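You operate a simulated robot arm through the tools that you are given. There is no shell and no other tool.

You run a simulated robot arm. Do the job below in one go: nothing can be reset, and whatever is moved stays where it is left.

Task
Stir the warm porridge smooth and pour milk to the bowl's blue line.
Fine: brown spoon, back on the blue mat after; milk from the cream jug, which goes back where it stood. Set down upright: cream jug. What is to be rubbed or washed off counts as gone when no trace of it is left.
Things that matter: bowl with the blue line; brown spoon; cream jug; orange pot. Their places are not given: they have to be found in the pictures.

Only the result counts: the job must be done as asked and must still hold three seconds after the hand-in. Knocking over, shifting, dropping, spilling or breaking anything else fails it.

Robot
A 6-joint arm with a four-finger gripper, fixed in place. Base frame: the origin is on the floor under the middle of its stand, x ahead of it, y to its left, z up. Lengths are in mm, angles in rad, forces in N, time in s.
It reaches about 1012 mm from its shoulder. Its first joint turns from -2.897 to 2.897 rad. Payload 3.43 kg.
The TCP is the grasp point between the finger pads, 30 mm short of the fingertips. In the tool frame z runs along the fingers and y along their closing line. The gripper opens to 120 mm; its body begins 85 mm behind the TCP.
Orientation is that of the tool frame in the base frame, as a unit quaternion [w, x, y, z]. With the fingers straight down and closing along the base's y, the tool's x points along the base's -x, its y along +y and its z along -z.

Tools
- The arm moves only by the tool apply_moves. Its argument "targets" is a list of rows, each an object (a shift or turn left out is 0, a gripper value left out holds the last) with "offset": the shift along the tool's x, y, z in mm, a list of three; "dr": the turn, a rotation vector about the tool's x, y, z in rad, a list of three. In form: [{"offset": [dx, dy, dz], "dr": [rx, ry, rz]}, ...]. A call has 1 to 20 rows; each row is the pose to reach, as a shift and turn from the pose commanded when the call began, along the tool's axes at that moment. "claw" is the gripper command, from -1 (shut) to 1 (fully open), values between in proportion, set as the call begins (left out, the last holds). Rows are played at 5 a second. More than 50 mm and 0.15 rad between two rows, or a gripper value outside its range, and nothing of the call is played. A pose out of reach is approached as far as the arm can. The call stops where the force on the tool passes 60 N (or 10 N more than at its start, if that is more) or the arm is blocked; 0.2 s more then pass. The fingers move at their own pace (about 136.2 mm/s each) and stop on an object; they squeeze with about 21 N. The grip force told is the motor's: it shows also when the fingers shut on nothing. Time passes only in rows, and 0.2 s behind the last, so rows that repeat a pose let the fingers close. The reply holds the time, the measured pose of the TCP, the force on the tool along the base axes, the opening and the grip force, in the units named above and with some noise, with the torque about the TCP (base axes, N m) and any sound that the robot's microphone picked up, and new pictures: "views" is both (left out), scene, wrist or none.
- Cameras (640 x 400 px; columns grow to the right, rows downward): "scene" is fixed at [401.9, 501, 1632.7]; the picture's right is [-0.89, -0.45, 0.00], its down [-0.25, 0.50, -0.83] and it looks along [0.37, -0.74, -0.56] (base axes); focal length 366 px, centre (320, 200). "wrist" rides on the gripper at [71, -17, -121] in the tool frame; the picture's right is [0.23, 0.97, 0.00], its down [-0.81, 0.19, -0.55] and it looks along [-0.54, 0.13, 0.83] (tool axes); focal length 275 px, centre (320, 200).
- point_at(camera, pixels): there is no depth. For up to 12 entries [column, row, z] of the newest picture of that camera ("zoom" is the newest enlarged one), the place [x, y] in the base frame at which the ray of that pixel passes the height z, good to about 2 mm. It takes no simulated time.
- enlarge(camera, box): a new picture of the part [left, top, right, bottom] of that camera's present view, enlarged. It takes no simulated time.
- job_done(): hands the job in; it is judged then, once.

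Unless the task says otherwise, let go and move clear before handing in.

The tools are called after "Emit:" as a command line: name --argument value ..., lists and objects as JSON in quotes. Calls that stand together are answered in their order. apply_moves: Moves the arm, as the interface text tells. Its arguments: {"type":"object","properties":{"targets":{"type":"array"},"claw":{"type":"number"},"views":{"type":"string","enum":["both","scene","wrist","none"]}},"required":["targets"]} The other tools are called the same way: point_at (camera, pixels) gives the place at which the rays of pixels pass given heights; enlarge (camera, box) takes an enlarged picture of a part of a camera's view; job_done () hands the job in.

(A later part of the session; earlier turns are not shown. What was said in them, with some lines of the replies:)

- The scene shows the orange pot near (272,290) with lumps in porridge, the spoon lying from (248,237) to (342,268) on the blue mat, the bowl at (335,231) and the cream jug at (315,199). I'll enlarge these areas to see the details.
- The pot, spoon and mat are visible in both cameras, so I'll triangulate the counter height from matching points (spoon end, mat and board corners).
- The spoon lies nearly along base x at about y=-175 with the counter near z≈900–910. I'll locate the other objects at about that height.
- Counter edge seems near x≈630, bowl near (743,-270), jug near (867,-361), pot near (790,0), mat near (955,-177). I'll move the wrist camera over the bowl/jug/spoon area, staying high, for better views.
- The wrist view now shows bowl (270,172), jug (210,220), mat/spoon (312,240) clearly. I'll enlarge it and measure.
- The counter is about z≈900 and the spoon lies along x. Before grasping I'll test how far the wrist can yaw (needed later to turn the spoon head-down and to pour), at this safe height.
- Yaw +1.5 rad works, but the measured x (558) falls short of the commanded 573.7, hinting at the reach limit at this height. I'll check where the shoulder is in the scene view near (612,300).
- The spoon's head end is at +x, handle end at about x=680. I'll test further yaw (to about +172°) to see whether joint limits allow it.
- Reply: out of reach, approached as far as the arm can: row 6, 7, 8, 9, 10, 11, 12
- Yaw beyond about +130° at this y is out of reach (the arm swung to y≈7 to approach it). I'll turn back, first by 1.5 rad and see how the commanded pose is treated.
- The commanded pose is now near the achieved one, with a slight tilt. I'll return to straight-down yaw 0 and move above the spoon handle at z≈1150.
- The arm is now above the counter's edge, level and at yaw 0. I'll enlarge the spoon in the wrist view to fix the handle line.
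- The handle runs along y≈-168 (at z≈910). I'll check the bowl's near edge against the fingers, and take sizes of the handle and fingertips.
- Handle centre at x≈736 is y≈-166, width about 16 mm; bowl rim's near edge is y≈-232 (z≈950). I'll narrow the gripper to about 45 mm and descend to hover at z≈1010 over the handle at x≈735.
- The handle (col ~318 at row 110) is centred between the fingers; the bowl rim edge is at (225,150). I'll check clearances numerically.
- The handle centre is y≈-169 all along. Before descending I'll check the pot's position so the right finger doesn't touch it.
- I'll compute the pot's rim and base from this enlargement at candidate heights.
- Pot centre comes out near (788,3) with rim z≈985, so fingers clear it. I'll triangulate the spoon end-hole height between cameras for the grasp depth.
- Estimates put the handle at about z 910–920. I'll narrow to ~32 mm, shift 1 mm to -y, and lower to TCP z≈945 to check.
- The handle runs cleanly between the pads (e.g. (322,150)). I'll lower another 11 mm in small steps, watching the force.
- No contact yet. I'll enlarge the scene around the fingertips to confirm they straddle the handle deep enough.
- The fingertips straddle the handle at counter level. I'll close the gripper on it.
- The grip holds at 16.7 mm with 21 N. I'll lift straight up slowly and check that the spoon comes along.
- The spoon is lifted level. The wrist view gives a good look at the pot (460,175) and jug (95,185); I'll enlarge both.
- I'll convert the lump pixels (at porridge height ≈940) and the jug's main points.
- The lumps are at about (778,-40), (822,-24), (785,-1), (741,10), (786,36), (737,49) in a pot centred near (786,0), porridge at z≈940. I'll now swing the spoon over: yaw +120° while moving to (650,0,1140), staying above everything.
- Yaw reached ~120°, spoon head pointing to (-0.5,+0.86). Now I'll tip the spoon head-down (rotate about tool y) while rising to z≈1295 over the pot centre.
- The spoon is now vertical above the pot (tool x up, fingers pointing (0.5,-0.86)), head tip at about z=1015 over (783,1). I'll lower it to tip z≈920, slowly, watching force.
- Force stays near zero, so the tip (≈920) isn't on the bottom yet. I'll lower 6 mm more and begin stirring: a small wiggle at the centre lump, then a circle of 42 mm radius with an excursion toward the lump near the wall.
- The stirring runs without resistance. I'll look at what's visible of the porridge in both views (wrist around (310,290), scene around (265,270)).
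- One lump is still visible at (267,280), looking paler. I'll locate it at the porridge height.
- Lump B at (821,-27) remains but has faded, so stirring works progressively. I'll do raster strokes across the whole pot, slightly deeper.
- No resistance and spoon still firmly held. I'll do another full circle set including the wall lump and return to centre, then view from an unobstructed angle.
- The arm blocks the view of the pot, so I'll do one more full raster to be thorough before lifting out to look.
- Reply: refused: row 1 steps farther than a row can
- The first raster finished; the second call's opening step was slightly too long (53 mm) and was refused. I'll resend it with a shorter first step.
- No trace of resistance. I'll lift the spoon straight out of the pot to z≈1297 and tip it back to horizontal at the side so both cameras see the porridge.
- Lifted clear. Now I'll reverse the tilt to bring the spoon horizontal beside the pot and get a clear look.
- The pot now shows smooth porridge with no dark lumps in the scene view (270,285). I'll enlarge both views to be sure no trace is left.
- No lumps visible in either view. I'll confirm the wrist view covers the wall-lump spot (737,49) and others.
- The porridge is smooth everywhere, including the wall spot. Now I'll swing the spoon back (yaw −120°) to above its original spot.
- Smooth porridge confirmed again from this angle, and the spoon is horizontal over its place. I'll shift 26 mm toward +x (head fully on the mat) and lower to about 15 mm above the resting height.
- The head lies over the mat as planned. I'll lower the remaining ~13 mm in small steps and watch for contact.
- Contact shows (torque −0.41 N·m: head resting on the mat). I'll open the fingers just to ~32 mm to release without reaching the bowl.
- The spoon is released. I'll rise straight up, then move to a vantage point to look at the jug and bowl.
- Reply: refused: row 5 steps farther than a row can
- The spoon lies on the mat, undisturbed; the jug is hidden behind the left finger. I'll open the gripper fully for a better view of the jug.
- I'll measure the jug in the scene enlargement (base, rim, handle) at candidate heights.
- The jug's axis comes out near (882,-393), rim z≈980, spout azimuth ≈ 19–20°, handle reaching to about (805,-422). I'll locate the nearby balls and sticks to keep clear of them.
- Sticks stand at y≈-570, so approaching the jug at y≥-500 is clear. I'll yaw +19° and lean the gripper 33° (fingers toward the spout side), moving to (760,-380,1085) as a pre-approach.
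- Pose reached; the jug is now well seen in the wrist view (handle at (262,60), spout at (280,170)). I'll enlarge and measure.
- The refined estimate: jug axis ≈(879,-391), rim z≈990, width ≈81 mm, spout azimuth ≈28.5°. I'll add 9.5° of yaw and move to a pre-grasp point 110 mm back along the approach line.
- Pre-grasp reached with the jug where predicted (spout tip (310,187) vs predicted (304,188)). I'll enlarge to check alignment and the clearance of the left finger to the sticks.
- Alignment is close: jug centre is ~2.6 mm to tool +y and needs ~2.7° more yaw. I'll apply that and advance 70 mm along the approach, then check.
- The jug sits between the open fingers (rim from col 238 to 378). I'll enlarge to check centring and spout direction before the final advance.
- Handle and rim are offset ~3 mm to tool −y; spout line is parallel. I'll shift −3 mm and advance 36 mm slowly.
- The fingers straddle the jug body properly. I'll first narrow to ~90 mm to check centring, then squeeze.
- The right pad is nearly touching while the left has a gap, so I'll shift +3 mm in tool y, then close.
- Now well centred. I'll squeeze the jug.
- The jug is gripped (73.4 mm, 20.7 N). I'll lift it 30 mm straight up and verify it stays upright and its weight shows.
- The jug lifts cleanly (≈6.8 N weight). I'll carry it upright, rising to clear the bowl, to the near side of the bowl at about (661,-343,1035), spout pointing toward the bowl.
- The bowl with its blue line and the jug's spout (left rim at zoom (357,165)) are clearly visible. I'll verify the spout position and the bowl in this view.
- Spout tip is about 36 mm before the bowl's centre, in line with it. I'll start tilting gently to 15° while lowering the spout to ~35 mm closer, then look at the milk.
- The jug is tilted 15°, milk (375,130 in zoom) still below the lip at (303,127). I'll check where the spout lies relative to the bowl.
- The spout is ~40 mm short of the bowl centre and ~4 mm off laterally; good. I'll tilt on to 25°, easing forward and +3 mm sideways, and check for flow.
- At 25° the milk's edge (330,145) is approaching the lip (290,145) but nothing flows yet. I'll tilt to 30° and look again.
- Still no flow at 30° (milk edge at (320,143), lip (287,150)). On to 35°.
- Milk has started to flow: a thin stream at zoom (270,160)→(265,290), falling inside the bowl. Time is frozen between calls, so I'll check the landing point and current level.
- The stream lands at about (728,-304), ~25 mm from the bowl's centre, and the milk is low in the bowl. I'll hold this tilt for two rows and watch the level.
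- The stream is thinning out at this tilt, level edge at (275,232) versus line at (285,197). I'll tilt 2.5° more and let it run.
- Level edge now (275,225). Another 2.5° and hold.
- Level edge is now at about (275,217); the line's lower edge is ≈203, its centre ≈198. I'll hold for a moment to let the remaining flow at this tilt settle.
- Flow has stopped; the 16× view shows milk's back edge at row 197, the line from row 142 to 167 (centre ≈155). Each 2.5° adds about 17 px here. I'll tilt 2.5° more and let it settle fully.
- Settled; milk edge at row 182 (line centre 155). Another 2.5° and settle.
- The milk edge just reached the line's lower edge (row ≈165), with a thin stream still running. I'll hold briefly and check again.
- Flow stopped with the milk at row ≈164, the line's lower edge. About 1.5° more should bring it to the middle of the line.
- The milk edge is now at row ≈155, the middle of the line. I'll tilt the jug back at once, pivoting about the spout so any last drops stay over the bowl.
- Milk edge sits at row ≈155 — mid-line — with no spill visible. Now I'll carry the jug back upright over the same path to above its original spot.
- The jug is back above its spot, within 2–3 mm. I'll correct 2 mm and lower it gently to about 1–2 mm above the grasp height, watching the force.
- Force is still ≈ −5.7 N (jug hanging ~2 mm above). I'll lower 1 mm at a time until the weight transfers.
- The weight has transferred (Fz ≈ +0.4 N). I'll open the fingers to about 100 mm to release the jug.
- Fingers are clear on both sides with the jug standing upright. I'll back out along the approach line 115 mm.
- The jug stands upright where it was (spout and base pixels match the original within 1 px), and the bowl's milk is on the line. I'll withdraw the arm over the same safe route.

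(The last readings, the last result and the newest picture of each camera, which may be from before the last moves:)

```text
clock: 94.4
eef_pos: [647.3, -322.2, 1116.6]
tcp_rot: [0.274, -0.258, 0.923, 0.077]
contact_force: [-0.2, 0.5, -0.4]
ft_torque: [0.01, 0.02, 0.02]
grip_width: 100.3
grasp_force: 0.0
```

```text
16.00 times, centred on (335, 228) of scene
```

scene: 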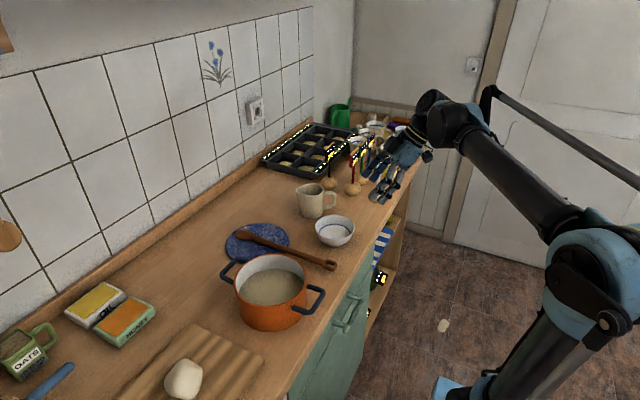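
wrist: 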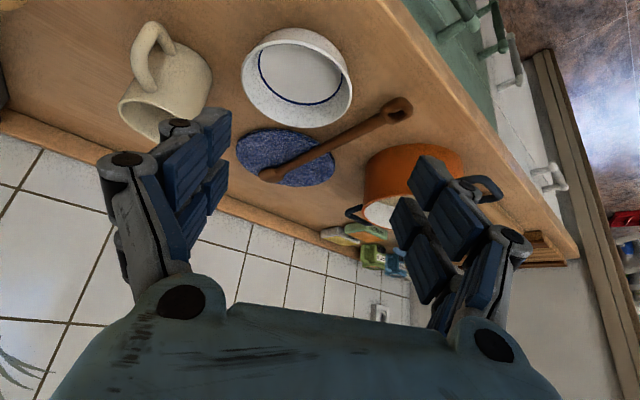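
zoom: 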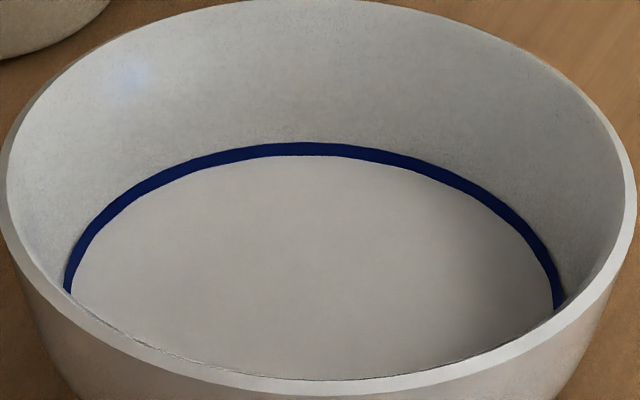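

Everything is in place: jug upright, spoon on the mat, milk at mid-line. A last close look at the porridge for any trace of lumps.

Emit:
enlarge --camera "scene" --box '[235, 255, 305, 315]'

Emit:
enlarge --camera "scene" --box '[220, 215, 350, 280]'

```text
6.67 times, centred on (270, 285) of scene
```

zoom: 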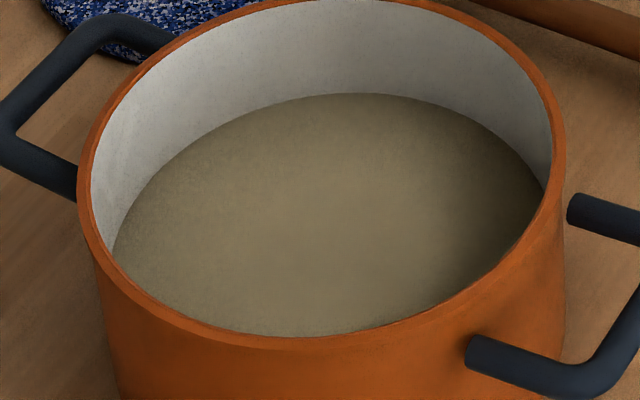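

```text
4.92 times, centred on (285, 248) of scene
```

zoom: 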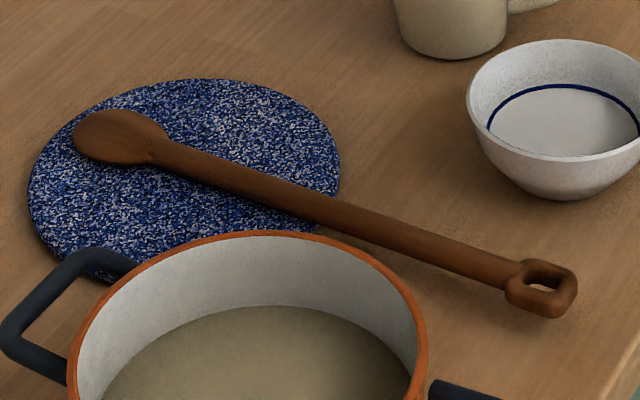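

The pictures show smooth porridge with no lumps left and the milk at the middle of the blue line. The spoon is on the blue mat, the jug stands upright where it was, and the arm is clear, so I'm handing the job in.

Emit:
job_done

```text
The job is handed in.
```

The job is handed in; no verdict came back with it. This is what the last pictures showed before I handed in:

- **Porridge:** smooth, with no trace of the six lumps left in the orange pot.
- **Bowl:** the milk's edge sits at about the middle of the blue line, with no spill visible.
- **Spoon:** lying on the blue mat, about 25 mm further onto it than before.
- **Jug:** standing upright where it was, within about 3 to 5 mm as far as the pictures show.
- **Arm:** let go of everything and moved clear.
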